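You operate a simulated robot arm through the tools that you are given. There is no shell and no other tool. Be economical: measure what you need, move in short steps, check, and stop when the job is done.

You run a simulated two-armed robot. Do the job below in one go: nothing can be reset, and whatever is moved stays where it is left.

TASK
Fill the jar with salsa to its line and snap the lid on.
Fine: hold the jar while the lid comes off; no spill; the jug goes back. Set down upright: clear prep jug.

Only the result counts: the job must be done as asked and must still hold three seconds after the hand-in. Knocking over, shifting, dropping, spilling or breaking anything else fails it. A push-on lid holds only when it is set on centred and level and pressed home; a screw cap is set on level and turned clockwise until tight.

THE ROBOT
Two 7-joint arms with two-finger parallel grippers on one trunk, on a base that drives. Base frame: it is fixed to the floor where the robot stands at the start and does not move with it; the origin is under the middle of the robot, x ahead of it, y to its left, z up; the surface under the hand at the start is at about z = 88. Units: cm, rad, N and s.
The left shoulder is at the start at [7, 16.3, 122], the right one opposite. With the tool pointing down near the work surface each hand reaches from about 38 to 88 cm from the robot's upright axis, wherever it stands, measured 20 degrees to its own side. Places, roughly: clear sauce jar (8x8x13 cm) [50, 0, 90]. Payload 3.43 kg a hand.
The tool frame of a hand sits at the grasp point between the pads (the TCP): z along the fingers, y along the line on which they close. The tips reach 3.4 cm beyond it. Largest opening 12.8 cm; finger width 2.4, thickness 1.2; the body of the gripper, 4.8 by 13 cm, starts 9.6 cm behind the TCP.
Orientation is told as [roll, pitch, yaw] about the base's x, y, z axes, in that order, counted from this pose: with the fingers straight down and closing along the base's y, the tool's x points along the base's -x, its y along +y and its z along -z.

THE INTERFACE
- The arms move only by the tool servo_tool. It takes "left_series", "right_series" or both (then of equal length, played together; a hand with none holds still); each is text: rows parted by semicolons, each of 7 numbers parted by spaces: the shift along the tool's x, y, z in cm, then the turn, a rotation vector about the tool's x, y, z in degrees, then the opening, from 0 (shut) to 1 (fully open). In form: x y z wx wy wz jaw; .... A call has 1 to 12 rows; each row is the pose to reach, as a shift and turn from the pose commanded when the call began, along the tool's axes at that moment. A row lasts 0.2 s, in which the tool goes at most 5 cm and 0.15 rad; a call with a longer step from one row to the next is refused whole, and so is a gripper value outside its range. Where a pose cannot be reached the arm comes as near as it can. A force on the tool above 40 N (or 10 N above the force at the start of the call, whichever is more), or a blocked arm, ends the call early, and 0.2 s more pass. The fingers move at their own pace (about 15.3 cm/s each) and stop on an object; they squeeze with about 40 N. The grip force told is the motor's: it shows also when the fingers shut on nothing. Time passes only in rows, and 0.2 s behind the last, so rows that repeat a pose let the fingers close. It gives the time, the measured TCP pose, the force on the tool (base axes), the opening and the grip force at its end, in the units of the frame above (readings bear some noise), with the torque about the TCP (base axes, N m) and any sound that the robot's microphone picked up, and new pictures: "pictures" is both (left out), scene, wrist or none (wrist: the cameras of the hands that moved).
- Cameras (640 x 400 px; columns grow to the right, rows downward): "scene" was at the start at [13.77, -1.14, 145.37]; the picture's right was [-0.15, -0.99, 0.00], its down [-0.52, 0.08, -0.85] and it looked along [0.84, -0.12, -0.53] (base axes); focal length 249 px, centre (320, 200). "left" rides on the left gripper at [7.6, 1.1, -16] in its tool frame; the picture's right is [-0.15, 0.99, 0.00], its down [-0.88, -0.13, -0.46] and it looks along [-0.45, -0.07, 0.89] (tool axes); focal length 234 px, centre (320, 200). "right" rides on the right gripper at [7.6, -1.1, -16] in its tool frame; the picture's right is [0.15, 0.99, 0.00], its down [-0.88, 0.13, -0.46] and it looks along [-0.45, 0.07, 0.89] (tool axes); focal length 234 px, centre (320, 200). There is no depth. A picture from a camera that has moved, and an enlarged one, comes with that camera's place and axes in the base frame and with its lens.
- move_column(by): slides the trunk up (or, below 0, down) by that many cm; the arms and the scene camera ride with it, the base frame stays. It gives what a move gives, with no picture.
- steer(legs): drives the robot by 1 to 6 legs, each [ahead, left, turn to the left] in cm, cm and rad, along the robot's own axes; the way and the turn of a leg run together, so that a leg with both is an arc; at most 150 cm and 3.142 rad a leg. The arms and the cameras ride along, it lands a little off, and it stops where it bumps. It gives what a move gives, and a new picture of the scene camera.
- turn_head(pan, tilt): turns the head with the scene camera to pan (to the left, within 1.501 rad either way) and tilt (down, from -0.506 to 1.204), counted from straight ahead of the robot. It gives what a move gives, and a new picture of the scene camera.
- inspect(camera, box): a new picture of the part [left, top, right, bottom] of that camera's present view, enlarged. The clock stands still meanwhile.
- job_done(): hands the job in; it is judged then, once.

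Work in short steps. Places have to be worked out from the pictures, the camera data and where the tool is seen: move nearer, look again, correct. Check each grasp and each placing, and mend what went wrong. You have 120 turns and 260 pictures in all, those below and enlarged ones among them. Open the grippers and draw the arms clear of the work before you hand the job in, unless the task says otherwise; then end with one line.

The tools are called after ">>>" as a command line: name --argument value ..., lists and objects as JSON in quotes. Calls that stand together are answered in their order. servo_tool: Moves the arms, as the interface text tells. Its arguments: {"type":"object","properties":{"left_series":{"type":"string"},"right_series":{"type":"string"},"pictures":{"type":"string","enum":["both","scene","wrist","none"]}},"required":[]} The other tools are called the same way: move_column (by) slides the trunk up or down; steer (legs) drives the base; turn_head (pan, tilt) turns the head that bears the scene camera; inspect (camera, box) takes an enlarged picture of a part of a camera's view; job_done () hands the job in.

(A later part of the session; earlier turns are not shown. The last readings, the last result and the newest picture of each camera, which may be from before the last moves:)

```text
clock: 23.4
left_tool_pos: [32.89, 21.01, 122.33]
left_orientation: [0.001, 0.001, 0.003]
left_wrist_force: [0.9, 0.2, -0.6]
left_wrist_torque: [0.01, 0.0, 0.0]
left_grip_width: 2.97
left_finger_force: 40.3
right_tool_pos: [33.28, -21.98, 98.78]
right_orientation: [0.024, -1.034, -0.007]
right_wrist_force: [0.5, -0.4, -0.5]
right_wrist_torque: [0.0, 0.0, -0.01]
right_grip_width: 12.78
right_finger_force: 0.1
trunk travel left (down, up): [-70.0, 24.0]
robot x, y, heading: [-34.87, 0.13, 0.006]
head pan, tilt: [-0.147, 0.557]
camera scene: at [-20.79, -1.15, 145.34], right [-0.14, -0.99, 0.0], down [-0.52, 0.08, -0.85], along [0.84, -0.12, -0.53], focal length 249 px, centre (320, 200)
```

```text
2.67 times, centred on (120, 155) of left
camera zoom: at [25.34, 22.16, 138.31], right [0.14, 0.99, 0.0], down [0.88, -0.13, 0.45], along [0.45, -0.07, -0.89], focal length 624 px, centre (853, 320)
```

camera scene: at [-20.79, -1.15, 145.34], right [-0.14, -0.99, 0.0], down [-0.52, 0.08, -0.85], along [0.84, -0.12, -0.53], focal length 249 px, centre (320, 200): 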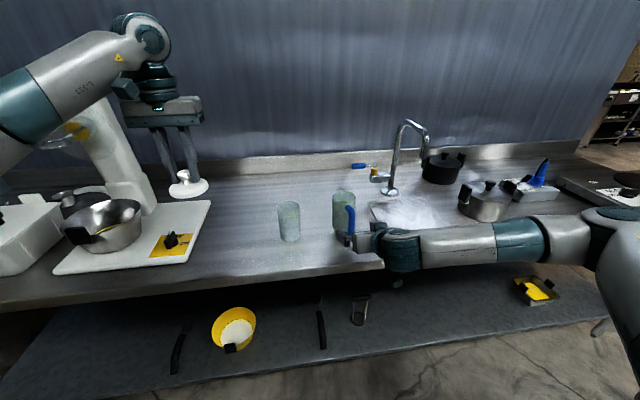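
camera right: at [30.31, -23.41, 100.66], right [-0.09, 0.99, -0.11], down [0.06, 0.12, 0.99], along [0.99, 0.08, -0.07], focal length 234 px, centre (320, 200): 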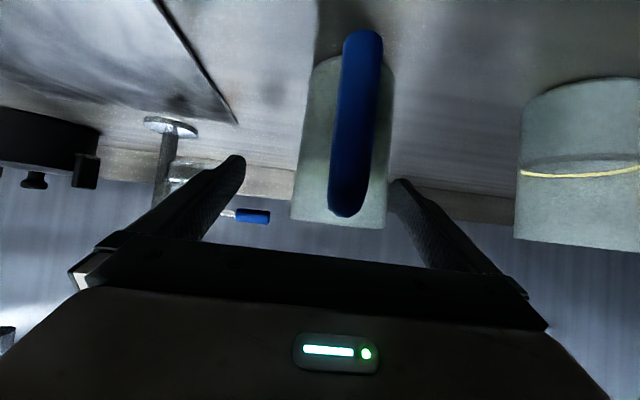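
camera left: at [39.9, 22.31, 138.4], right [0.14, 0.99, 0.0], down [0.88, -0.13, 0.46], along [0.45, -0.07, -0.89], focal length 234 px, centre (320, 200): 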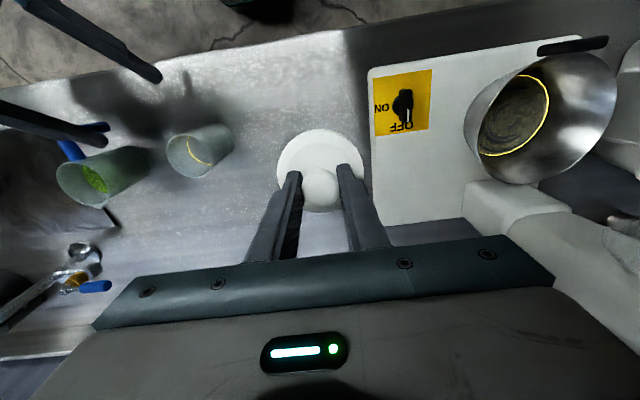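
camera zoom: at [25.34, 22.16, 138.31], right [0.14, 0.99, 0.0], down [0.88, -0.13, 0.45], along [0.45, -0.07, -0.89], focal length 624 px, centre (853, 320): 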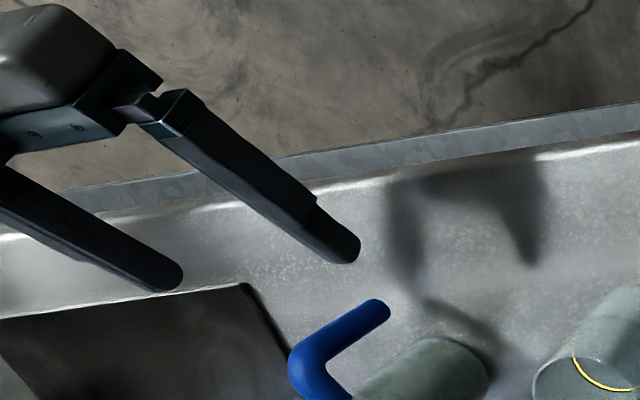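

Clear of the jug. I raise the right hand 14 cm, then lower the trunk 14 cm.

>>> servo_tool --right_series "-3 0 -1.75 0 0 0 1;-6 0 -3.5 0 0 0 1;-9 0 -5.2 0 0 0 1;-12.1 0 -7 0 0 0 1;-12.1 0 -7 0 0 0 1" --pictures "none"

>>> move_column --by -14

>>> turn_head --pan -0.1 --tilt 0.4

```text
clock: 24.6
left_tool_pos: [32.76, 21.07, 122.39]
left_orientation: [0.001, 0.002, 0.004]
left_wrist_force: [-0.6, 0.6, -0.4]
left_wrist_torque: [-0.02, -0.03, 0.01]
left_grip_width: 2.95
left_finger_force: 39.5
right_tool_pos: [33.11, -22.14, 112.97]
right_orientation: [0.026, -1.034, -0.005]
right_wrist_force: [-0.5, -0.4, -0.5]
right_wrist_torque: [0.0, -0.01, -0.01]
right_grip_width: 12.79
right_finger_force: 0.0
trunk travel left (down, up): [-70.0, 24.0]
robot x, y, heading: [-34.53, -0.07, 0.001]
head pan, tilt: [-0.147, 0.557]
```

```text
clock: 26.3
left_tool_pos: [32.7, 21.12, 108.32]
left_orientation: [0.0, -0.001, 0.003]
left_wrist_force: [0.0, -0.6, 0.0]
left_wrist_torque: [0.03, 0.03, 0.01]
left_grip_width: 2.96
left_finger_force: 40.3
right_tool_pos: [33.2, -22.14, 98.98]
right_orientation: [0.025, -1.036, -0.007]
right_wrist_force: [-1.0, -0.4, 0.4]
right_wrist_torque: [-0.01, -0.04, -0.02]
right_grip_width: 12.81
right_finger_force: 0.0
trunk travel left (down, up): [-56.0, 38.0]
robot x, y, heading: [-34.77, 0.05, 0.006]
head pan, tilt: [-0.147, 0.557]
```

```text
clock: 27.0
left_tool_pos: [32.64, 21.07, 108.44]
left_orientation: [0.0, 0.003, 0.002]
left_wrist_force: [0.1, 0.2, 0.6]
left_wrist_torque: [0.02, -0.01, 0.0]
left_grip_width: 2.95
left_finger_force: 40.2
right_tool_pos: [33.13, -22.15, 98.9]
right_orientation: [0.025, -1.035, -0.007]
right_wrist_force: [0.2, 0.1, 0.1]
right_wrist_torque: [0.0, 0.02, -0.05]
right_grip_width: 12.8
right_finger_force: 0.0
trunk travel left (down, up): [-56.0, 38.0]
robot x, y, heading: [-34.57, 0.1, -0.001]
head pan, tilt: [-0.099, 0.4]
camera scene: at [-20.58, -0.76, 132.79], right [-0.1, -1.0, 0.0], down [-0.39, 0.04, -0.92], along [0.92, -0.09, -0.39], focal length 249 px, centre (320, 200)
```

scene: 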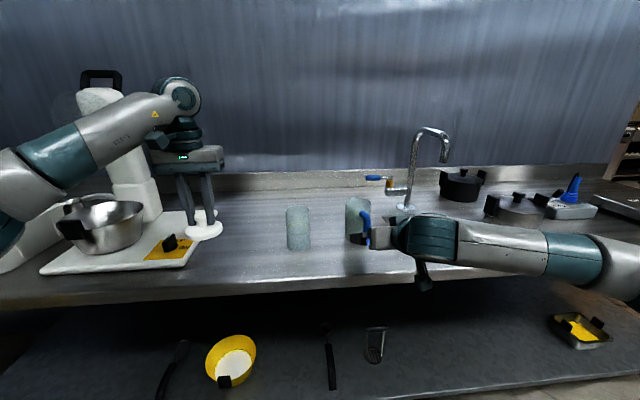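

The viewpoint is lower now. I look at the jug with the right and scene cameras to locate it again.

>>> inspect --camera "right" --box '[160, 0, 480, 200]'

>>> inspect --camera "scene" --box '[270, 180, 430, 280]'

>>> inspect --camera "left" --box '[0, 100, 320, 300]'

```text
2.00 times, centred on (320, 100) of right
camera zoom: at [15.56, -23.46, 100.73], right [-0.09, 0.99, -0.11], down [0.06, 0.12, 0.99], along [0.99, 0.08, -0.07], focal length 468 px, centre (320, 400)
```

zoom: 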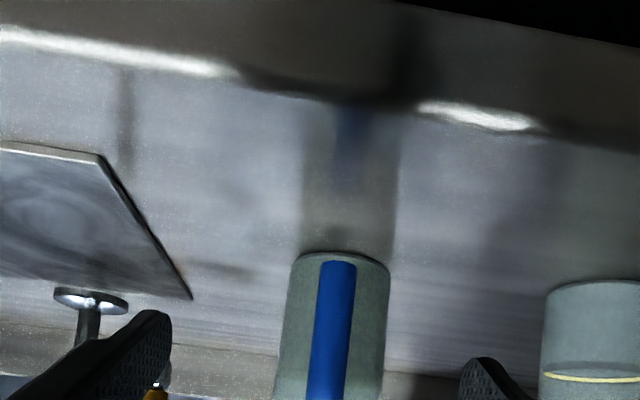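

```text
4.00 times, centred on (350, 230) of scene
camera zoom: at [-20.58, -0.76, 132.79], right [-0.1, -1.0, 0.0], down [-0.39, 0.04, -0.92], along [0.92, -0.09, -0.39], focal length 996 px, centre (200, 80)
```

zoom: 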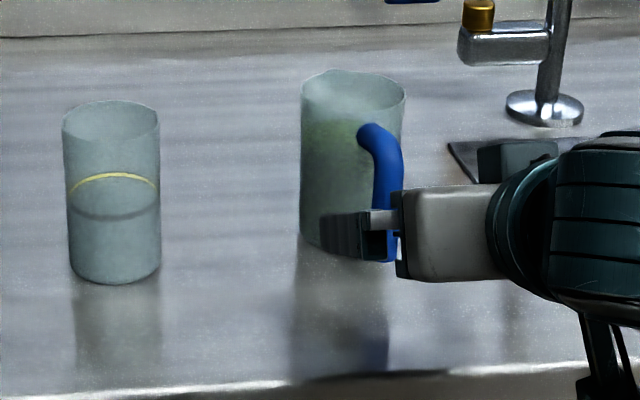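

```text
2.00 times, centred on (160, 200) of left
camera zoom: at [25.21, 22.15, 124.38], right [0.14, 0.99, 0.0], down [0.88, -0.13, 0.45], along [0.45, -0.07, -0.89], focal length 468 px, centre (640, 200)
```

zoom: 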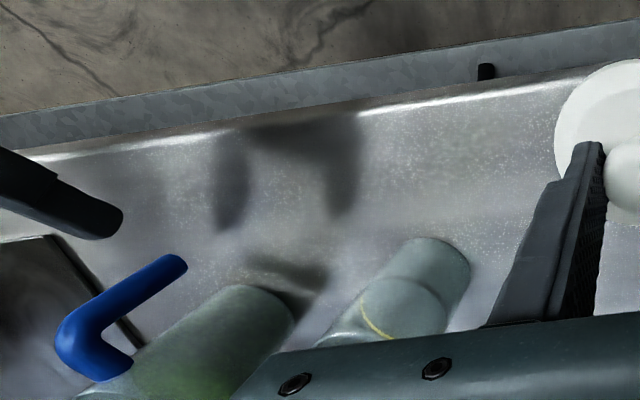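

I put the jug at about [49.7, -20.0] with its handle at [42.5, -20.9], turned some 6°. I align the hand's yaw to that, level out its roll and slide in part of the way.

>>> servo_tool --right_series "-0.2 2.05 -0.1 -3.3 -0.7 -2.8 1;-0.2 2.05 -0.1 -3.3 -0.7 -2.8 1;-1.7 2 3.5 -3.3 -0.7 -2.8 1;-3.2 1.93 7.1 -3.3 -0.7 -2.8 1;-4.45 1.88 10 -3.3 -0.7 -2.8 1;-4.45 1.88 10 -3.3 -0.7 -2.8 1" --pictures "wrist"

>>> inspect --camera "scene" --box '[270, 180, 430, 280]'

>>> inspect --camera "left" --box '[0, 100, 320, 300]'

```text
clock: 28.4
left_tool_pos: [32.69, 21.0, 108.5]
left_orientation: [0.002, 0.0, 0.003]
left_wrist_force: [0.4, -0.8, 0.2]
left_wrist_torque: [0.01, -0.03, 0.01]
left_grip_width: 2.94
left_finger_force: 40.1
right_tool_pos: [43.87, -20.03, 97.76]
right_orientation: [0.0, -1.048, 0.089]
right_wrist_force: [-0.5, 0.3, -1.0]
right_wrist_torque: [0.0, -0.01, -0.04]
right_grip_width: 12.79
right_finger_force: 0.1
trunk travel left (down, up): [-56.0, 38.0]
robot x, y, heading: [-35.19, 0.01, 0.002]
head pan, tilt: [-0.099, 0.4]
camera right: at [26.49, -22.7, 99.36], right [-0.16, 0.98, -0.13], down [0.03, 0.13, 0.99], along [0.99, 0.16, -0.05], focal length 234 px, centre (320, 200)
```

right: 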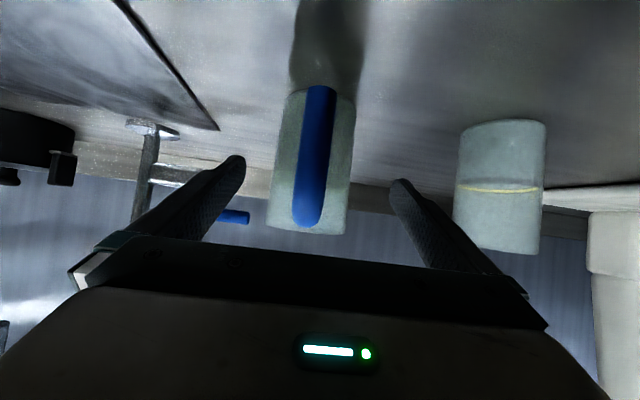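

```text
4.00 times, centred on (350, 230) of scene
camera zoom: at [-20.63, -0.78, 132.8], right [-0.1, -1.0, 0.0], down [-0.39, 0.04, -0.92], along [0.92, -0.09, -0.39], focal length 996 px, centre (200, 80)
```

zoom: 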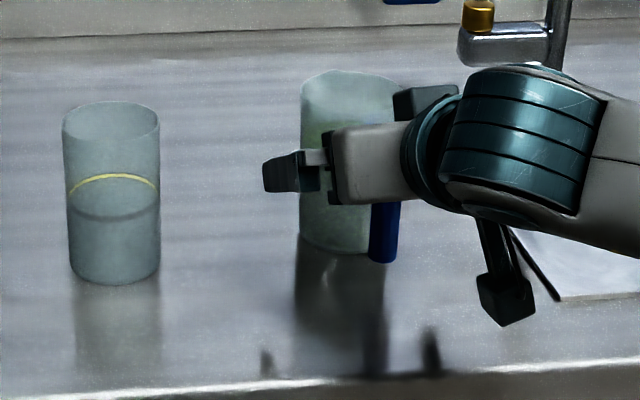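

```text
2.00 times, centred on (160, 200) of left
camera zoom: at [25.17, 22.13, 124.41], right [0.14, 0.99, 0.0], down [0.88, -0.13, 0.46], along [0.45, -0.07, -0.89], focal length 468 px, centre (640, 200)
```

zoom: 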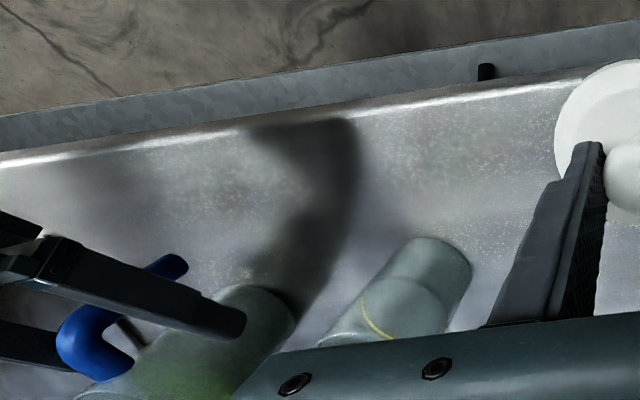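

All aligned and nothing touched. I slide the last 4.8 cm and then check before closing.

>>> servo_tool --right_series "-0.6 -0.1 1.5 0 0 0 1;-1.2 -0.2 3 0 0 0 1;-1.7 -0.32 4.46 0 0 0 1;-1.7 -0.32 4.46 0 0 0 1" --pictures "wrist"

>>> inspect --camera "scene" --box '[270, 180, 430, 280]'

```text
clock: 29.4
left_tool_pos: [32.7, 21.1, 108.46]
left_orientation: [-0.002, 0.0, 0.002]
left_wrist_force: [0.3, -0.3, -0.3]
left_wrist_torque: [0.0, -0.04, 0.01]
left_grip_width: 2.95
left_finger_force: 39.9
right_tool_pos: [48.62, -19.93, 97.03]
right_orientation: [-0.001, -1.046, 0.092]
right_wrist_force: [0.4, -1.1, 0.0]
right_wrist_torque: [0.01, -0.01, -0.02]
right_grip_width: 12.78
right_finger_force: 0.0
trunk travel left (down, up): [-56.0, 38.0]
robot x, y, heading: [-34.78, -0.24, 0.003]
head pan, tilt: [-0.099, 0.4]
camera right: at [31.19, -22.55, 98.62], right [-0.16, 0.98, -0.13], down [0.03, 0.13, 0.99], along [0.99, 0.16, -0.05], focal length 234 px, centre (320, 200)
```

right: 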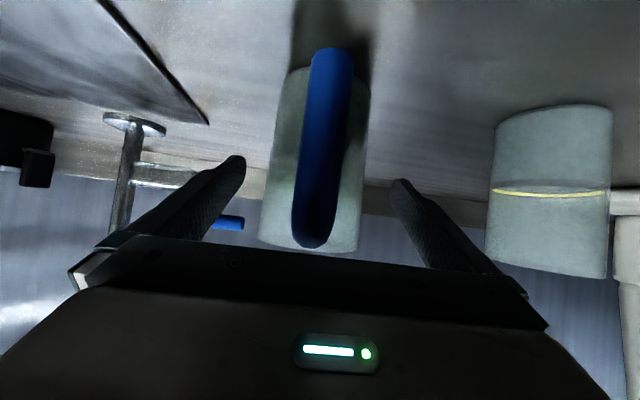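

```text
4.00 times, centred on (350, 230) of scene
camera zoom: at [-20.61, -0.77, 132.8], right [-0.1, -1.0, 0.0], down [-0.39, 0.04, -0.92], along [0.92, -0.09, -0.39], focal length 996 px, centre (200, 80)
```

zoom: 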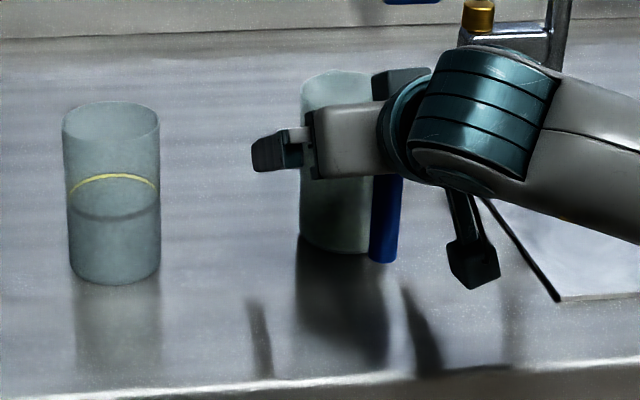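

The jug is centred between the fingers and undisturbed. I close gently.

>>> servo_tool --right_series "0 0 0 0 0 0 0.8;0 0 0 0 0 0 0.7;0 0 0 0 0 0 0.64;0 0 0 0 0 0 0.5;0 0 0 0 0 0 0.4;0 0 0 0 0 0 0.4" --pictures "wrist"

>>> inspect --camera "scene" --box '[270, 180, 430, 280]'

```text
clock: 30.8
left_tool_pos: [32.67, 21.07, 108.4]
left_orientation: [0.001, 0.002, 0.004]
left_wrist_force: [-0.1, 0.1, 0.2]
left_wrist_torque: [-0.01, 0.02, -0.03]
left_grip_width: 2.96
left_finger_force: 39.9
right_tool_pos: [48.67, -19.94, 97.04]
right_orientation: [0.0, -1.048, 0.088]
right_wrist_force: [1.3, -1.4, 1.5]
right_wrist_torque: [-0.04, -0.05, -0.06]
right_grip_width: 8.66
right_finger_force: 39.9
trunk travel left (down, up): [-56.0, 38.0]
robot x, y, heading: [-34.54, -0.19, -0.0]
head pan, tilt: [-0.099, 0.4]
camera right: at [31.2, -22.58, 98.62], right [-0.16, 0.98, -0.13], down [0.03, 0.13, 0.99], along [0.99, 0.15, -0.05], focal length 234 px, centre (320, 200)
```

right: 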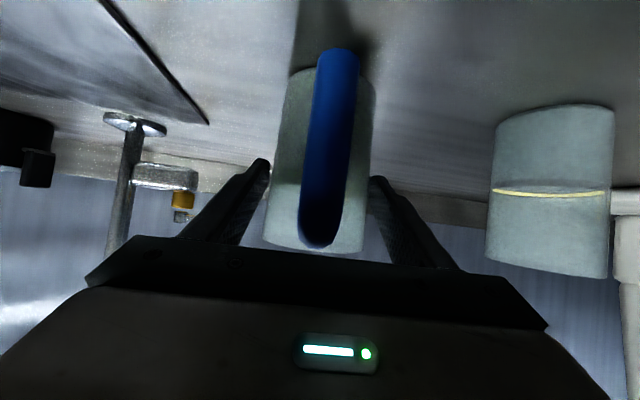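

```text
4.00 times, centred on (350, 230) of scene
camera zoom: at [-20.59, -0.78, 132.79], right [-0.1, -1.0, 0.0], down [-0.39, 0.04, -0.92], along [0.92, -0.09, -0.39], focal length 996 px, centre (200, 80)
```

zoom: 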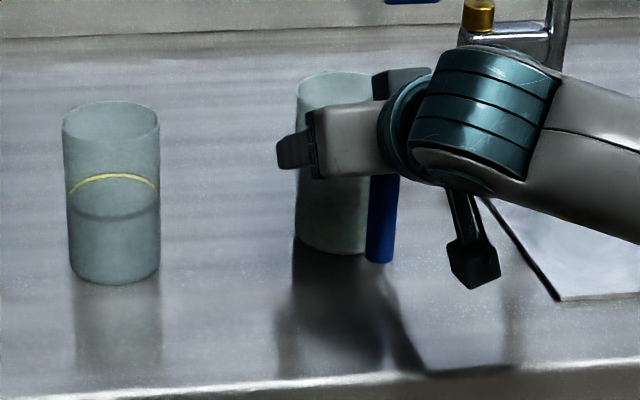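

Gripped at 8.66 cm. I lift the jug slowly, first straight up, then up and back clear of the jar.

>>> servo_tool --right_series "-0.5 0 -0.3 0 0 0 0.4;-1.5 0 -0.9 0 0 0 0.4;-3 0 -1.75 0 0 0 0.4;-3.7 0 -3.2 0 0 0 0.4;-4 0.2 -5 0 0 0 0.4;-4.1 0.4 -7 0 0 0 0.4;-4.2 0.6 -9 0 0 0 0.4;-4.3 0.7 -11 0 0 0 0.4;-4.4 0.8 -12.8 0 0 0 0.4;-4.45 0.91 -14 0 0 0 0.4;-4.45 0.91 -14.3 0 0 0 0.4"

```text
clock: 33.2
left_tool_pos: [32.72, 20.99, 108.33]
left_orientation: [0.0, 0.002, 0.002]
left_wrist_force: [0.4, -0.3, 0.1]
left_wrist_torque: [-0.01, 0.01, 0.02]
left_grip_width: 2.97
left_finger_force: 39.6
right_tool_pos: [38.55, -20.18, 107.91]
right_orientation: [0.001, -1.047, 0.089]
right_wrist_force: [0.1, -0.3, -5.4]
right_wrist_torque: [0.0, 0.08, 0.02]
right_grip_width: 8.72
right_finger_force: 39.4
trunk travel left (down, up): [-56.0, 38.0]
robot x, y, heading: [-34.83, -0.23, 0.0]
head pan, tilt: [-0.099, 0.4]
camera scene: at [-20.51, -0.78, 132.78], right [-0.1, -1.0, 0.0], down [-0.39, 0.04, -0.92], along [0.92, -0.09, -0.39], focal length 249 px, centre (320, 200)
camera right: at [21.11, -22.64, 109.5], right [-0.16, 0.98, -0.13], down [0.03, 0.13, 0.99], along [0.99, 0.15, -0.05], focal length 234 px, centre (320, 200)
```

scene: 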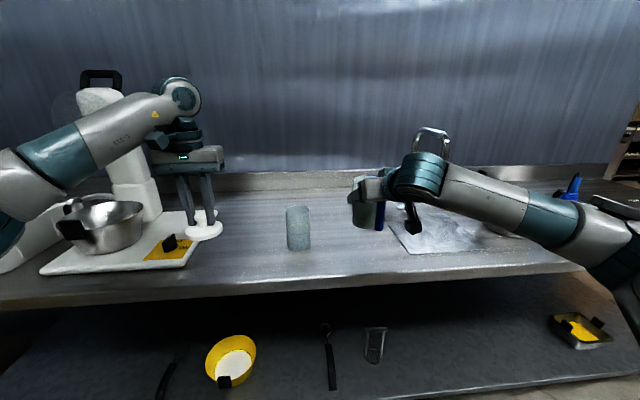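
right: 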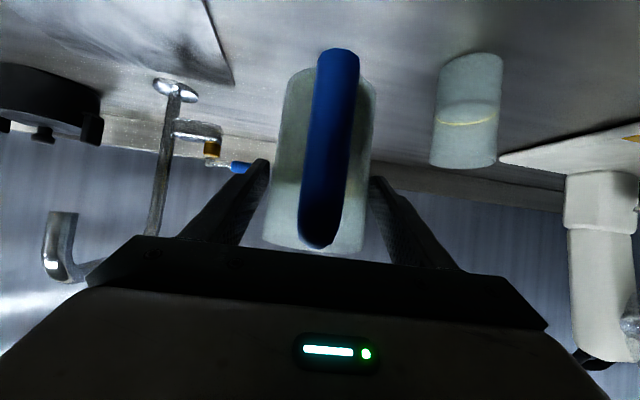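

The jug is held firmly (about 5.4 N). I carry it to the right of the jar while turning it 55° left, so the scene camera can watch the pour.

>>> servo_tool --right_series "-0.7 1.3 0.4 -5.95 0 -3.44 0.4;-1.35 2.55 0.8 -11.9 0 -6.9 0.4;-2 3.8 1.2 -17.85 0 -10.3 0.4;-2.7 5.1 1.55 -23.8 0 -13.75 0.4;-3.35 6.35 1.95 -29.75 0 -17.2 0.4;-4 7.6 2.3 -35.7 0 -20.6 0.4;-4.7 8.9 2.7 -41.65 0 -24.1 0.4;-5.37 10.16 3.11 -47.6 0 -27.5 0.4;-5.37 10.16 3.11 -47.6 0 -27.5 0.4"

>>> inspect --camera "scene" --box '[240, 160, 400, 260]'

```text
clock: 35.2
left_tool_pos: [32.71, 21.0, 108.32]
left_orientation: [0.0, 0.002, 0.004]
left_wrist_force: [0.0, -1.3, -0.2]
left_wrist_torque: [0.02, 0.03, 0.0]
left_grip_width: 2.96
left_finger_force: 40.0
right_tool_pos: [41.78, -12.13, 110.36]
right_orientation: [-0.001, -1.048, 0.807]
right_wrist_force: [-0.3, -0.9, -4.8]
right_wrist_torque: [-0.02, 0.08, 0.05]
right_grip_width: 8.71
right_finger_force: 39.9
right hand out of reach, approached as far as the arm can: row 7, 8, 9
trunk travel left (down, up): [-56.0, 38.0]
robot x, y, heading: [-34.74, 0.24, 0.008]
head pan, tilt: [-0.099, 0.4]
camera scene: at [-20.51, -0.77, 132.78], right [-0.1, -1.0, 0.0], down [-0.39, 0.04, -0.92], along [0.92, -0.09, -0.39], focal length 249 px, centre (320, 200)
camera right: at [30.5, -25.53, 111.81], right [-0.77, 0.63, -0.13], down [-0.06, 0.12, 0.99], along [0.64, 0.77, -0.06], focal length 234 px, centre (320, 200)
```

scene: 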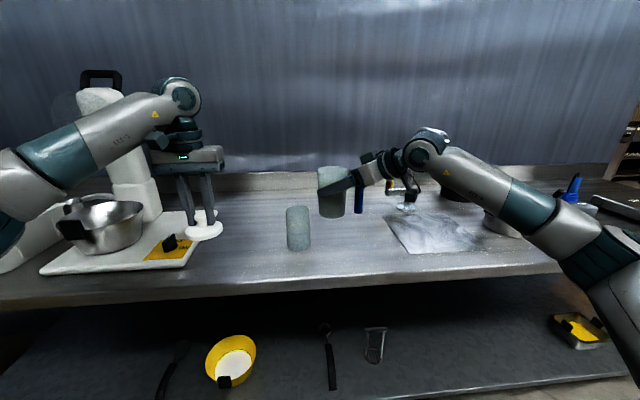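
right: 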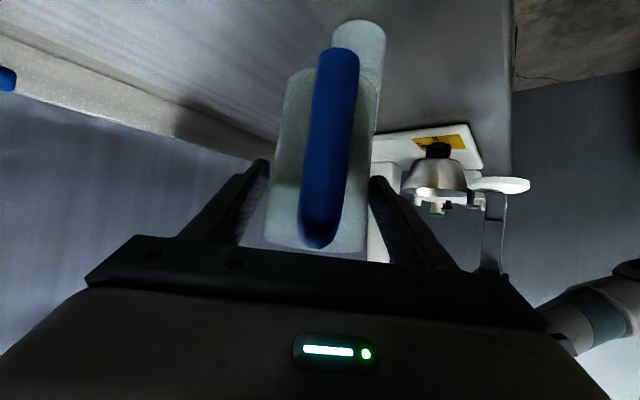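

```text
4.00 times, centred on (320, 210) of scene
camera zoom: at [-20.51, -0.77, 132.78], right [-0.1, -1.0, 0.0], down [-0.39, 0.04, -0.92], along [0.92, -0.09, -0.39], focal length 996 px, centre (320, 160)
```

zoom: 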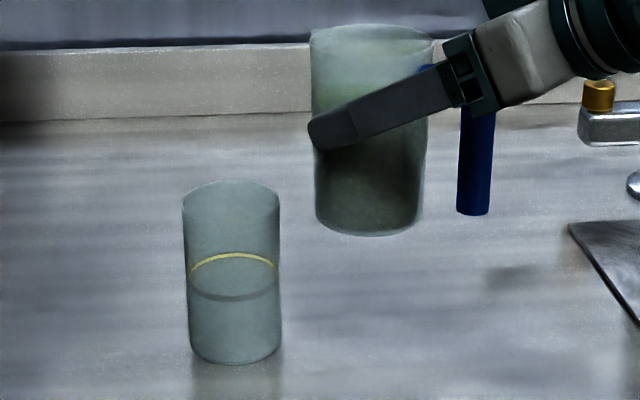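

Yaw stopped at 46°, which still gives a clear view of the jar. I tilt to 45° while bringing the spout over the mouth, staying below the estimated pouring angle of about 53°.

>>> servo_tool --right_series "0 0.6 0.3 0 5 0 0.4;0.2 1.2 1 0 10.5 0 0.4;0.4 1.7 1.8 0 16.5 0 0.4;0.6 2.2 2.7 0 22.5 0 0.4;0.8 2.6 3.6 0 28.5 0 0.4;1 2.95 4.5 0 34.5 0 0.4;1.1 3.15 5 0 40 0 0.4;1.19 3.28 5.45 0 45 0 0.4;1.19 3.28 5.45 0 45 0 0.4"

>>> inspect --camera "scene" --box '[240, 160, 400, 260]'

>>> inspect --camera "left" --box '[0, 100, 320, 300]'

```text
clock: 37.2
left_tool_pos: [32.74, 21.53, 108.3]
left_orientation: [-0.001, 0.002, 0.006]
left_wrist_force: [0.5, 0.5, 0.3]
left_wrist_torque: [-0.01, -0.03, -0.01]
left_grip_width: 2.94
left_finger_force: 40.4
right_tool_pos: [38.13, -13.25, 103.04]
right_orientation: [0.003, -0.366, 0.789]
right_wrist_force: [-0.3, 1.2, -5.7]
right_wrist_torque: [0.03, -0.06, 0.03]
right_grip_width: 8.65
right_finger_force: 39.7
right hand out of reach, approached as far as the arm can: row 4, 5, 6, 7, 8, 9
trunk travel left (down, up): [-56.0, 38.0]
robot x, y, heading: [-34.67, -0.04, 0.006]
head pan, tilt: [-0.099, 0.4]
camera scene: at [-20.56, -0.45, 132.78], right [-0.1, -1.0, 0.0], down [-0.39, 0.04, -0.92], along [0.92, -0.09, -0.39], focal length 249 px, centre (320, 200)
camera right: at [29.89, -22.96, 115.39], right [-0.8, 0.6, -0.05], down [0.37, 0.56, 0.74], along [0.47, 0.57, -0.67], focal length 234 px, centre (320, 200)
```

scene: 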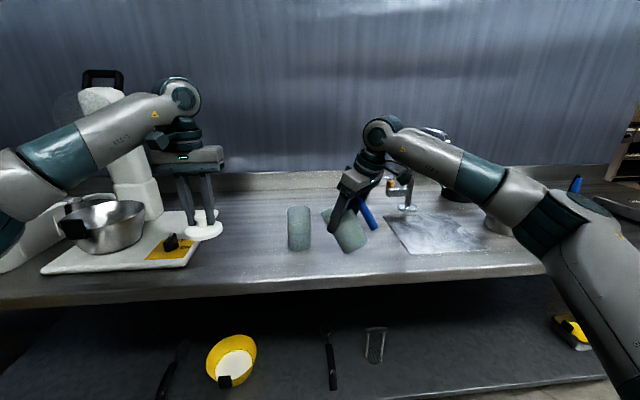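
right: 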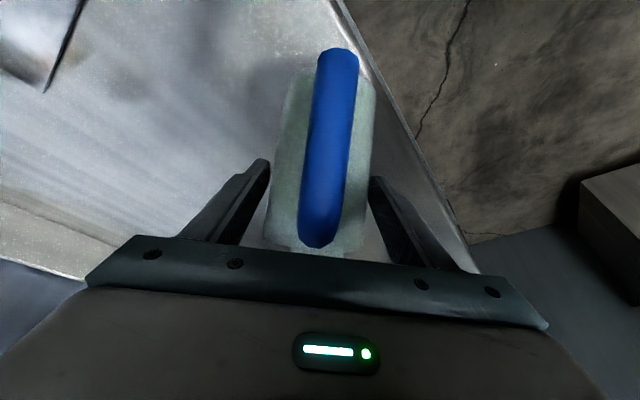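

```text
4.00 times, centred on (320, 210) of scene
camera zoom: at [-20.56, -0.45, 132.78], right [-0.1, -1.0, 0.0], down [-0.39, 0.04, -0.92], along [0.92, -0.09, -0.39], focal length 996 px, centre (320, 160)
```

zoom: 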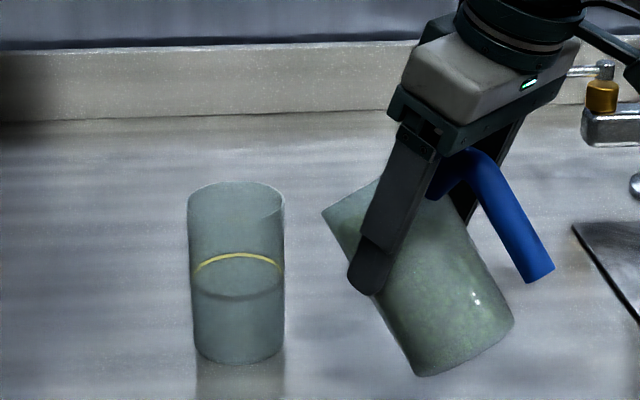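

```text
2.00 times, centred on (160, 200) of left
camera zoom: at [25.21, 22.52, 124.32], right [0.14, 0.99, 0.0], down [0.88, -0.12, 0.45], along [0.45, -0.07, -0.89], focal length 468 px, centre (640, 200)
```

zoom: 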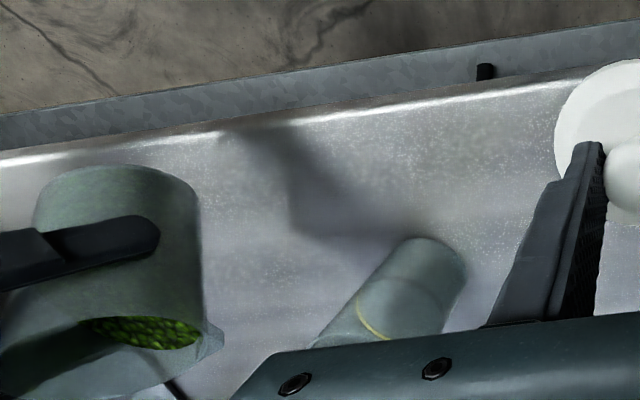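

The arm runs into joint limits when tilting at that yaw; nothing spilled and the jug is safely tilted about 39°. I turn it back to yaw 0 with a smaller tilt and will pour straight ahead instead.

>>> servo_tool --right_series "-0.1 0.15 -0.5 3.5 -2.2 6.7 0.4;-0.2 0.3 -1 7.1 -4.4 13.3 0.4;-0.3 0.5 -1.5 10.6 -6.6 20 0.4;-0.4 0.65 -2 14.1 -8.9 26.7 0.4;-0.45 0.8 -2.5 17.7 -11.1 33.3 0.4;-0.52 0.96 -3 21.2 -13.3 40 0.4;-0.52 0.96 -3 21.2 -13.3 40 0.4" --pictures "scene"

```text
clock: 38.8
left_tool_pos: [32.87, 21.03, 108.35]
left_orientation: [0.0, 0.001, 0.004]
left_wrist_force: [0.5, -0.3, -0.1]
left_wrist_torque: [-0.01, 0.01, 0.0]
left_grip_width: 2.93
left_finger_force: 39.8
right_tool_pos: [37.13, -12.93, 105.32]
right_orientation: [0.008, -0.609, -0.006]
right_wrist_force: [-0.4, 0.3, -5.7]
right_wrist_torque: [-0.05, -0.03, 0.01]
right_grip_width: 8.69
right_finger_force: 39.9
trunk travel left (down, up): [-56.0, 38.0]
robot x, y, heading: [-34.75, 0.3, 0.006]
head pan, tilt: [-0.099, 0.4]
camera scene: at [-20.5, -0.81, 132.78], right [-0.1, -1.0, 0.0], down [-0.39, 0.04, -0.92], along [0.92, -0.09, -0.39], focal length 249 px, centre (320, 200)
```

scene: 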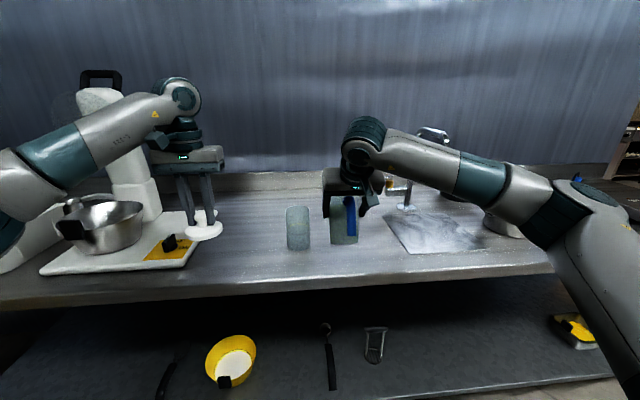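

Reachable and steady at yaw 0 with about 25° of tilt. I carry the jug sideways to directly behind the jar, and move the left hand 8 cm ahead for a better side view of the jar.

>>> servo_tool --right_series "-0.8 1 -0.4 0 0 0 0.4;-1.6 2.8 -0.8 0 0 0 0.4;-1.71 5 -0.88 0 0 0 0.4;-1.71 7.2 -0.88 0 0 0 0.4;-1.71 9.2 -0.88 0 0 0 0.4;-1.71 11 -0.88 0 0 0 0.4;-1.71 12 -0.88 0 0 0 0.4;-1.71 12 -0.88 0 0 0 0.4" --left_series "-1 0 0 0 0 0 0.1;-2.5 0 0 0 0 0 0.1;-4 0 0 0 0 0 0.1;-5.5 0 0 0 0 0 0.1;-7 0 0 0 0 0 0.1;-8 0 0 0 0 0 0.1;-8 0 0 0 0 0 0.1;-8 0 0 0 0 0 0.1"

```text
clock: 40.6
left_tool_pos: [40.77, 21.0, 108.36]
left_orientation: [-0.001, 0.0, 0.003]
left_wrist_force: [0.6, -0.8, -0.2]
left_wrist_torque: [0.01, 0.01, 0.02]
left_grip_width: 2.95
left_finger_force: 40.3
right_tool_pos: [37.82, -0.97, 107.31]
right_orientation: [0.007, -0.61, -0.008]
right_wrist_force: [0.4, -0.5, -5.5]
right_wrist_torque: [0.01, 0.02, 0.04]
right_grip_width: 8.69
right_finger_force: 39.9
trunk travel left (down, up): [-56.0, 38.0]
robot x, y, heading: [-34.9, 0.25, 0.001]
head pan, tilt: [-0.099, 0.4]
camera scene: at [-20.51, -0.79, 132.78], right [-0.1, -1.0, 0.0], down [-0.39, 0.04, -0.92], along [0.92, -0.09, -0.39], focal length 249 px, centre (320, 200)
camera right: at [22.58, -2.09, 116.22], right [-0.12, 0.99, -0.08], down [0.46, 0.12, 0.88], along [0.88, 0.07, -0.47], focal length 234 px, centre (320, 200)
camera left: at [33.33, 22.15, 124.39], right [0.14, 0.99, 0.0], down [0.88, -0.13, 0.45], along [0.45, -0.07, -0.89], focal length 234 px, centre (320, 200)
```

scene: 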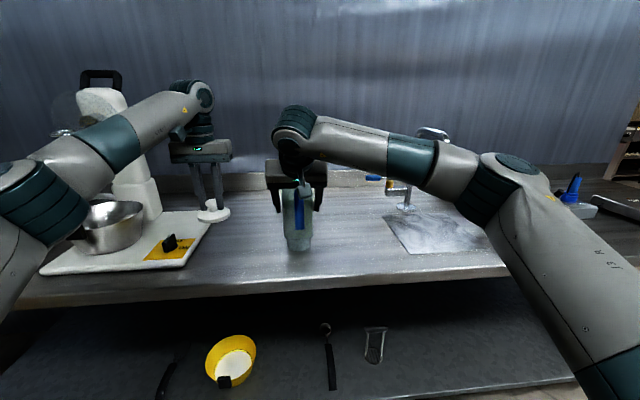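
right: 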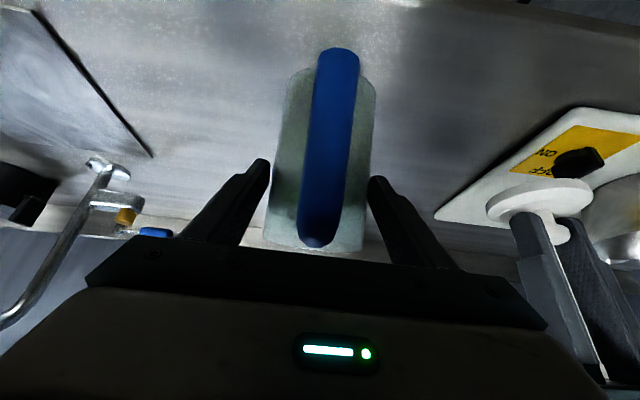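
left: 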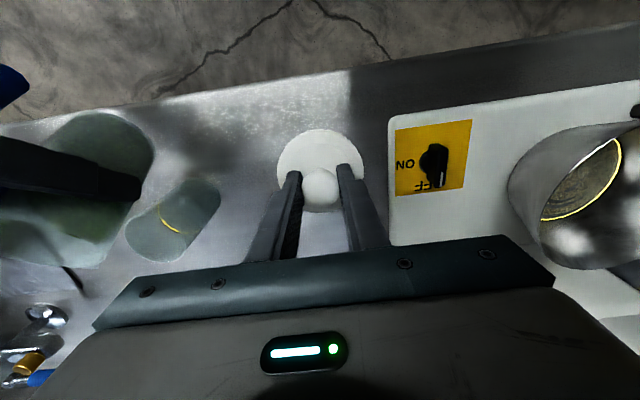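

Position good. I tilt to 45° with the spout coming over the near side of the jar mouth.

>>> servo_tool --right_series "-0.4 0 0.5 0 6 0 0.4;-0.8 0 1.1 0 13 0 0.4;-1.16 0 1.66 0 20 0 0.4;-1.16 0 1.66 0 20 0 0.4" --pictures "none"

>>> inspect --camera "left" --box '[0, 100, 256, 300]'

>>> inspect --camera "scene" --box '[220, 160, 380, 260]'

```text
clock: 41.6
left_tool_pos: [40.81, 21.07, 108.42]
left_orientation: [0.0, 0.001, 0.003]
left_wrist_force: [-0.5, 0.8, -0.5]
left_wrist_torque: [0.01, 0.04, 0.02]
left_grip_width: 2.97
left_finger_force: 39.8
right_tool_pos: [39.83, -0.99, 106.51]
right_orientation: [0.007, -0.26, -0.002]
right_wrist_force: [0.0, -0.9, -4.8]
right_wrist_torque: [0.03, -0.11, -0.03]
right_grip_width: 8.67
right_finger_force: 40.1
trunk travel left (down, up): [-56.0, 38.0]
robot x, y, heading: [-35.16, -0.11, 0.0]
head pan, tilt: [-0.099, 0.4]
```

```text
2.00 times, centred on (128, 200) of left
camera zoom: at [33.29, 22.14, 124.4], right [0.14, 0.99, 0.0], down [0.88, -0.13, 0.45], along [0.45, -0.07, -0.89], focal length 468 px, centre (704, 200)
```

zoom: 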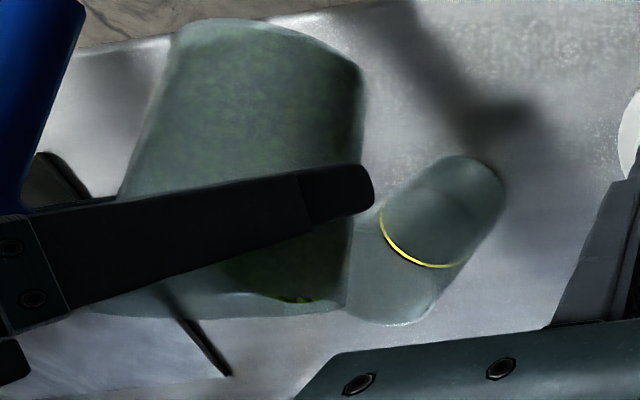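

```text
4.00 times, centred on (300, 210) of scene
camera zoom: at [-20.55, -0.8, 132.79], right [-0.1, -1.0, 0.0], down [-0.39, 0.04, -0.92], along [0.92, -0.09, -0.39], focal length 996 px, centre (400, 160)
```

zoom: 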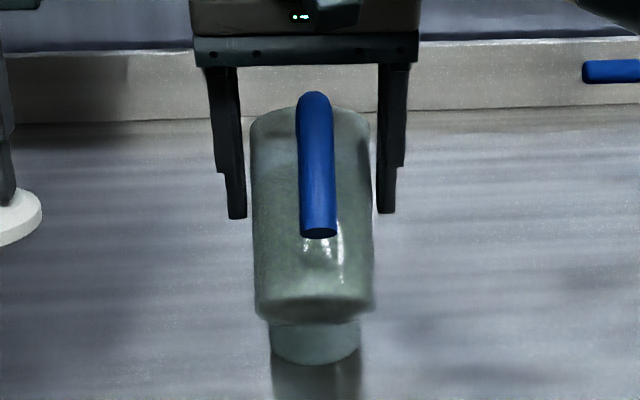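

No flow yet. I shift the left hand 7 cm further ahead so its camera sees the spout and jar mouth better.

>>> servo_tool --left_series "-2.5 0 0 0 0 0 0.1;-5 0 0 0 0 0 0.1;-7.5 0 0 0 0 0 0.1;-7.5 0 0 0 0 0 0.1" --pictures "none"

>>> inspect --camera "left" --box '[0, 60, 256, 220]'

```text
clock: 42.6
left_tool_pos: [44.93, 21.24, 108.2]
left_orientation: [-0.001, 0.003, 0.004]
left_wrist_force: [-0.7, 0.9, -0.1]
left_wrist_torque: [0.03, -0.03, 0.0]
left_grip_width: 2.95
left_finger_force: 39.9
left hand out of reach, approached as far as the arm can: row 2, 3, 4
right_tool_pos: [39.76, -1.03, 106.62]
right_orientation: [0.008, -0.261, -0.001]
right_wrist_force: [-0.5, 0.0, -4.2]
right_wrist_torque: [0.03, -0.09, -0.01]
right_grip_width: 8.68
right_finger_force: 40.3
trunk travel left (down, up): [-56.0, 38.0]
robot x, y, heading: [-34.92, 0.04, -0.001]
head pan, tilt: [-0.099, 0.4]
```

```text
2.50 times, centred on (128, 140) of left
camera zoom: at [37.32, 22.32, 124.22], right [0.14, 0.99, 0.0], down [0.88, -0.13, 0.45], along [0.45, -0.07, -0.89], focal length 585 px, centre (800, 350)
```

zoom: 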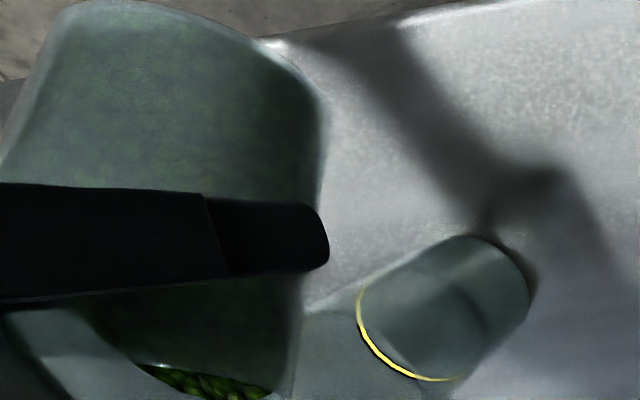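

The arms are near their outer reach, so I draw both hands back 10 cm and drive the base ahead 10 cm, which leaves room for a steeper tilt.

>>> servo_tool --right_series "1.8 0 -0.7 0 0 0 0.4;3.7 0 -1.4 0 0 0 0.4;5.6 0 -2.1 0 0 0 0.4;7.5 0 -2.8 0 0 0 0.4;9.4 0 -3.55 0 0 0 0.4;9.4 0 -3.55 0 0 0 0.4" --left_series "2 0 0 0 0 0 0.1;4 0 0 0 0 0 0.1;6 0 0 0 0 0 0.1;8 0 0 0 0 0 0.1;10 0 0 0 0 0 0.1;10 0 0 0 0 0 0.1" --pictures "none"

>>> steer --legs '[[10, 0, 0]]'

>>> inspect --camera "left" --box '[0, 60, 256, 220]'

```text
clock: 44.0
left_tool_pos: [34.7, 21.32, 108.03]
left_orientation: [-0.001, 0.003, 0.004]
left_wrist_force: [-0.1, 0.6, -0.7]
left_wrist_torque: [-0.01, 0.0, 0.01]
left_grip_width: 2.96
left_finger_force: 39.8
right_tool_pos: [29.9, -1.19, 107.5]
right_orientation: [0.007, -0.258, -0.001]
right_wrist_force: [-0.1, 0.0, -5.1]
right_wrist_torque: [-0.01, -0.08, 0.02]
right_grip_width: 8.73
right_finger_force: 40.5
trunk travel left (down, up): [-56.0, 38.0]
robot x, y, heading: [-34.98, -0.2, 0.002]
head pan, tilt: [-0.099, 0.4]
```

```text
clock: 45.1
left_tool_pos: [44.68, 21.57, 108.15]
left_orientation: [0.0, 0.003, 0.008]
left_wrist_force: [0.2, 0.0, -0.6]
left_wrist_torque: [0.0, 0.02, -0.03]
left_grip_width: 2.93
left_finger_force: 40.1
right_tool_pos: [39.94, -0.93, 107.58]
right_orientation: [0.007, -0.261, 0.001]
right_wrist_force: [-0.3, 0.1, -5.2]
right_wrist_torque: [0.01, -0.03, 0.02]
right_grip_width: 8.69
right_finger_force: 40.5
trunk travel left (down, up): [-56.0, 38.0]
robot x, y, heading: [-24.72, 0.02, 0.009]
head pan, tilt: [-0.099, 0.4]
camera scene: at [-10.41, -0.67, 132.79], right [-0.09, -1.0, 0.0], down [-0.39, 0.04, -0.92], along [0.92, -0.09, -0.39], focal length 249 px, centre (320, 200)
```

scene: 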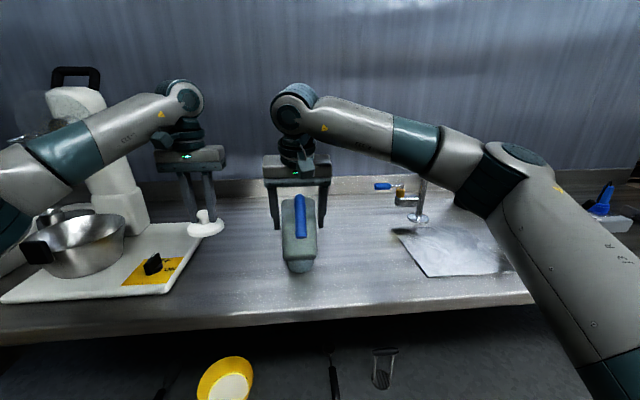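

```text
2.50 times, centred on (128, 140) of left
camera zoom: at [37.17, 22.58, 124.07], right [0.14, 0.99, 0.0], down [0.88, -0.12, 0.45], along [0.45, -0.06, -0.89], focal length 585 px, centre (800, 350)
```

zoom: 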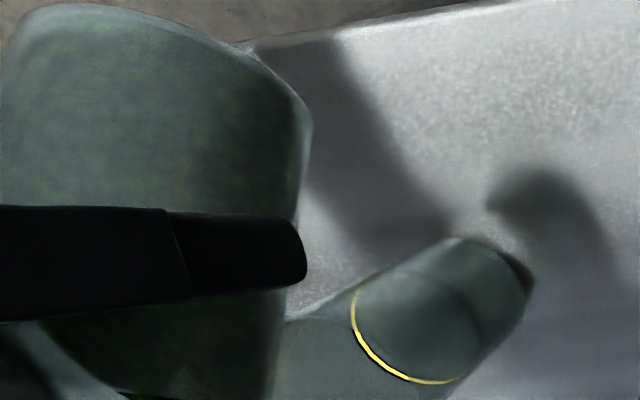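

I move the left hand ahead, up and outward so the spout and jar mouth fall well within its camera view.

>>> servo_tool --left_series "-2 1 -1 0 0 0 0.1;-4 2 -2.5 0 0 0 0.1;-6 2.5 -4 0 0 0 0.1;-6 2.5 -4 0 0 0 0.1" --pictures "wrist"

>>> inspect --camera "left" --box '[0, 80, 224, 220]'

```text
clock: 46.1
left_tool_pos: [50.58, 24.15, 112.14]
left_orientation: [-0.001, 0.001, 0.007]
left_wrist_force: [0.0, -0.2, -0.5]
left_wrist_torque: [-0.03, 0.0, 0.0]
left_grip_width: 2.96
left_finger_force: 40.0
right_tool_pos: [39.91, -0.76, 107.58]
right_orientation: [0.006, -0.26, 0.001]
right_wrist_force: [-0.3, -0.1, -6.0]
right_wrist_torque: [0.0, -0.06, 0.0]
right_grip_width: 8.67
right_finger_force: 39.4
trunk travel left (down, up): [-56.0, 38.0]
robot x, y, heading: [-24.64, 0.32, 0.006]
head pan, tilt: [-0.099, 0.4]
camera left: at [43.07, 25.17, 128.09], right [0.14, 0.99, 0.0], down [0.88, -0.12, 0.45], along [0.45, -0.06, -0.89], focal length 234 px, centre (320, 200)
```

left: 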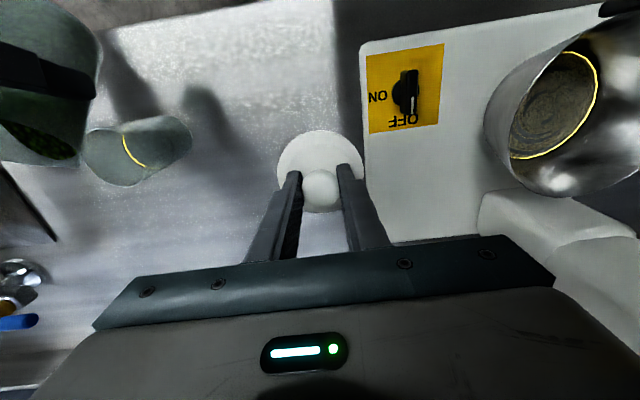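

```text
2.86 times, centred on (112, 150) of left
camera zoom: at [43.07, 25.17, 128.09], right [0.14, 0.99, 0.0], down [0.88, -0.12, 0.45], along [0.45, -0.06, -0.89], focal length 669 px, centre (914, 343)
```

zoom: 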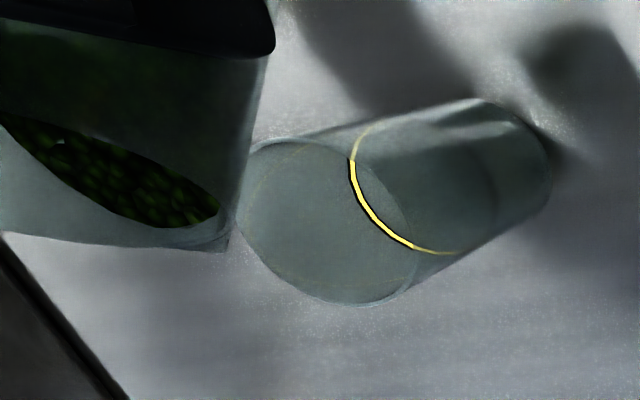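

The left view shows the spout tip near [47.4, -0.9, 105] just over the jar mouth (rim at 100.1, centre x 48). I tilt about the spout by 9° more and look.

>>> servo_tool --right_series "-0.15 0 -0.07 0 3 0 0.4;-0.3 0 -0.15 0 6 0 0.4;-0.45 0 -0.22 0 9 0 0.4;-0.45 0 -0.22 0 9 0 0.4" --pictures "none"

>>> inspect --camera "left" --box '[0, 80, 224, 220]'

```text
clock: 47.1
left_tool_pos: [50.51, 24.03, 112.09]
left_orientation: [0.002, 0.002, 0.006]
left_wrist_force: [-0.5, 0.4, -0.2]
left_wrist_torque: [0.02, -0.01, -0.01]
left_grip_width: 2.92
left_finger_force: 39.6
right_tool_pos: [40.29, -0.86, 107.84]
right_orientation: [0.007, -0.102, 0.002]
right_wrist_force: [-0.2, 0.3, -5.0]
right_wrist_torque: [-0.01, -0.13, 0.0]
right_grip_width: 8.7
right_finger_force: 39.9
trunk travel left (down, up): [-56.0, 38.0]
robot x, y, heading: [-24.58, -0.09, 0.006]
head pan, tilt: [-0.099, 0.4]
```

```text
2.86 times, centred on (112, 150) of left
camera zoom: at [43.06, 25.06, 128.08], right [0.14, 0.99, 0.0], down [0.88, -0.12, 0.45], along [0.45, -0.06, -0.89], focal length 669 px, centre (914, 343)
```

zoom: 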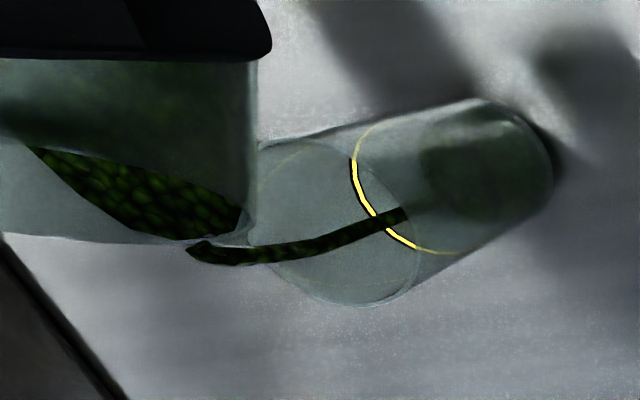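

The salsa has started to run in a thin stream into the jar. I hold this tilt briefly and look again.

>>> servo_tool --right_series "0 0 0 0 0 0 0.4;0 0 0 0 0 0 0.4" --pictures "none"

>>> inspect --camera "left" --box '[0, 80, 224, 220]'

```text
clock: 47.7
left_tool_pos: [50.55, 23.89, 112.11]
left_orientation: [-0.001, 0.001, 0.006]
left_wrist_force: [-0.6, 0.0, -1.3]
left_wrist_torque: [0.02, 0.03, -0.01]
left_grip_width: 2.95
left_finger_force: 40.7
right_tool_pos: [40.36, -0.7, 107.91]
right_orientation: [0.006, -0.103, 0.004]
right_wrist_force: [-0.6, -0.5, -4.2]
right_wrist_torque: [0.0, -0.12, -0.02]
right_grip_width: 8.7
right_finger_force: 39.9
trunk travel left (down, up): [-56.0, 38.0]
robot x, y, heading: [-24.73, -0.23, 0.006]
head pan, tilt: [-0.099, 0.4]
```

```text
2.86 times, centred on (112, 150) of left
camera zoom: at [43.07, 25.06, 128.08], right [0.14, 0.99, 0.0], down [0.88, -0.12, 0.45], along [0.45, -0.06, -0.89], focal length 669 px, centre (914, 343)
```

zoom: 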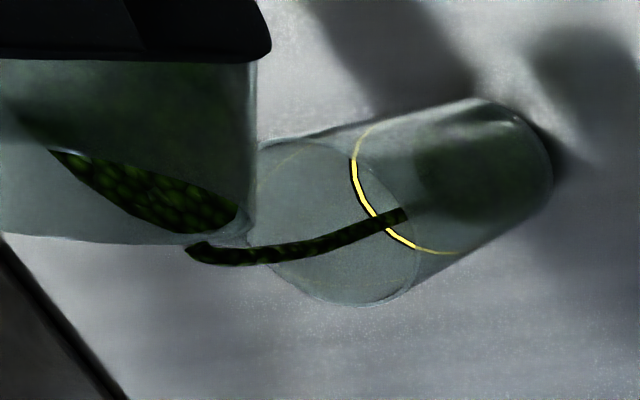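

The stream lands inside the jar, and the level is about 1 cm up. I hold for another 1.2 s.

>>> servo_tool --right_series "0 0 0 0 0 0 0.4;0 0 0 0 0 0 0.4;0 0 0 0 0 0 0.4;0 0 0 0 0 0 0.4;0 0 0 0 0 0 0.4" --pictures "none"

>>> inspect --camera "left" --box '[0, 80, 224, 220]'

```text
clock: 48.9
left_tool_pos: [50.6, 23.96, 112.1]
left_orientation: [0.002, 0.002, 0.007]
left_wrist_force: [0.1, 0.0, 0.1]
left_wrist_torque: [0.02, -0.02, 0.0]
left_grip_width: 2.93
left_finger_force: 40.2
right_tool_pos: [40.35, -0.85, 107.92]
right_orientation: [0.006, -0.103, 0.003]
right_wrist_force: [-0.3, 0.0, -4.5]
right_wrist_torque: [0.0, -0.1, 0.02]
right_grip_width: 8.68
right_finger_force: 39.9
trunk travel left (down, up): [-56.0, 38.0]
robot x, y, heading: [-24.7, 0.21, 0.002]
head pan, tilt: [-0.099, 0.4]
```

```text
2.86 times, centred on (112, 150) of left
camera zoom: at [43.07, 25.06, 128.08], right [0.14, 0.99, 0.0], down [0.88, -0.12, 0.45], along [0.45, -0.06, -0.89], focal length 669 px, centre (914, 343)
```

zoom: 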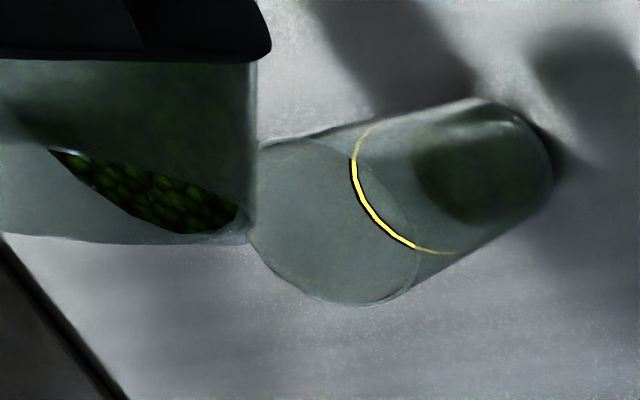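

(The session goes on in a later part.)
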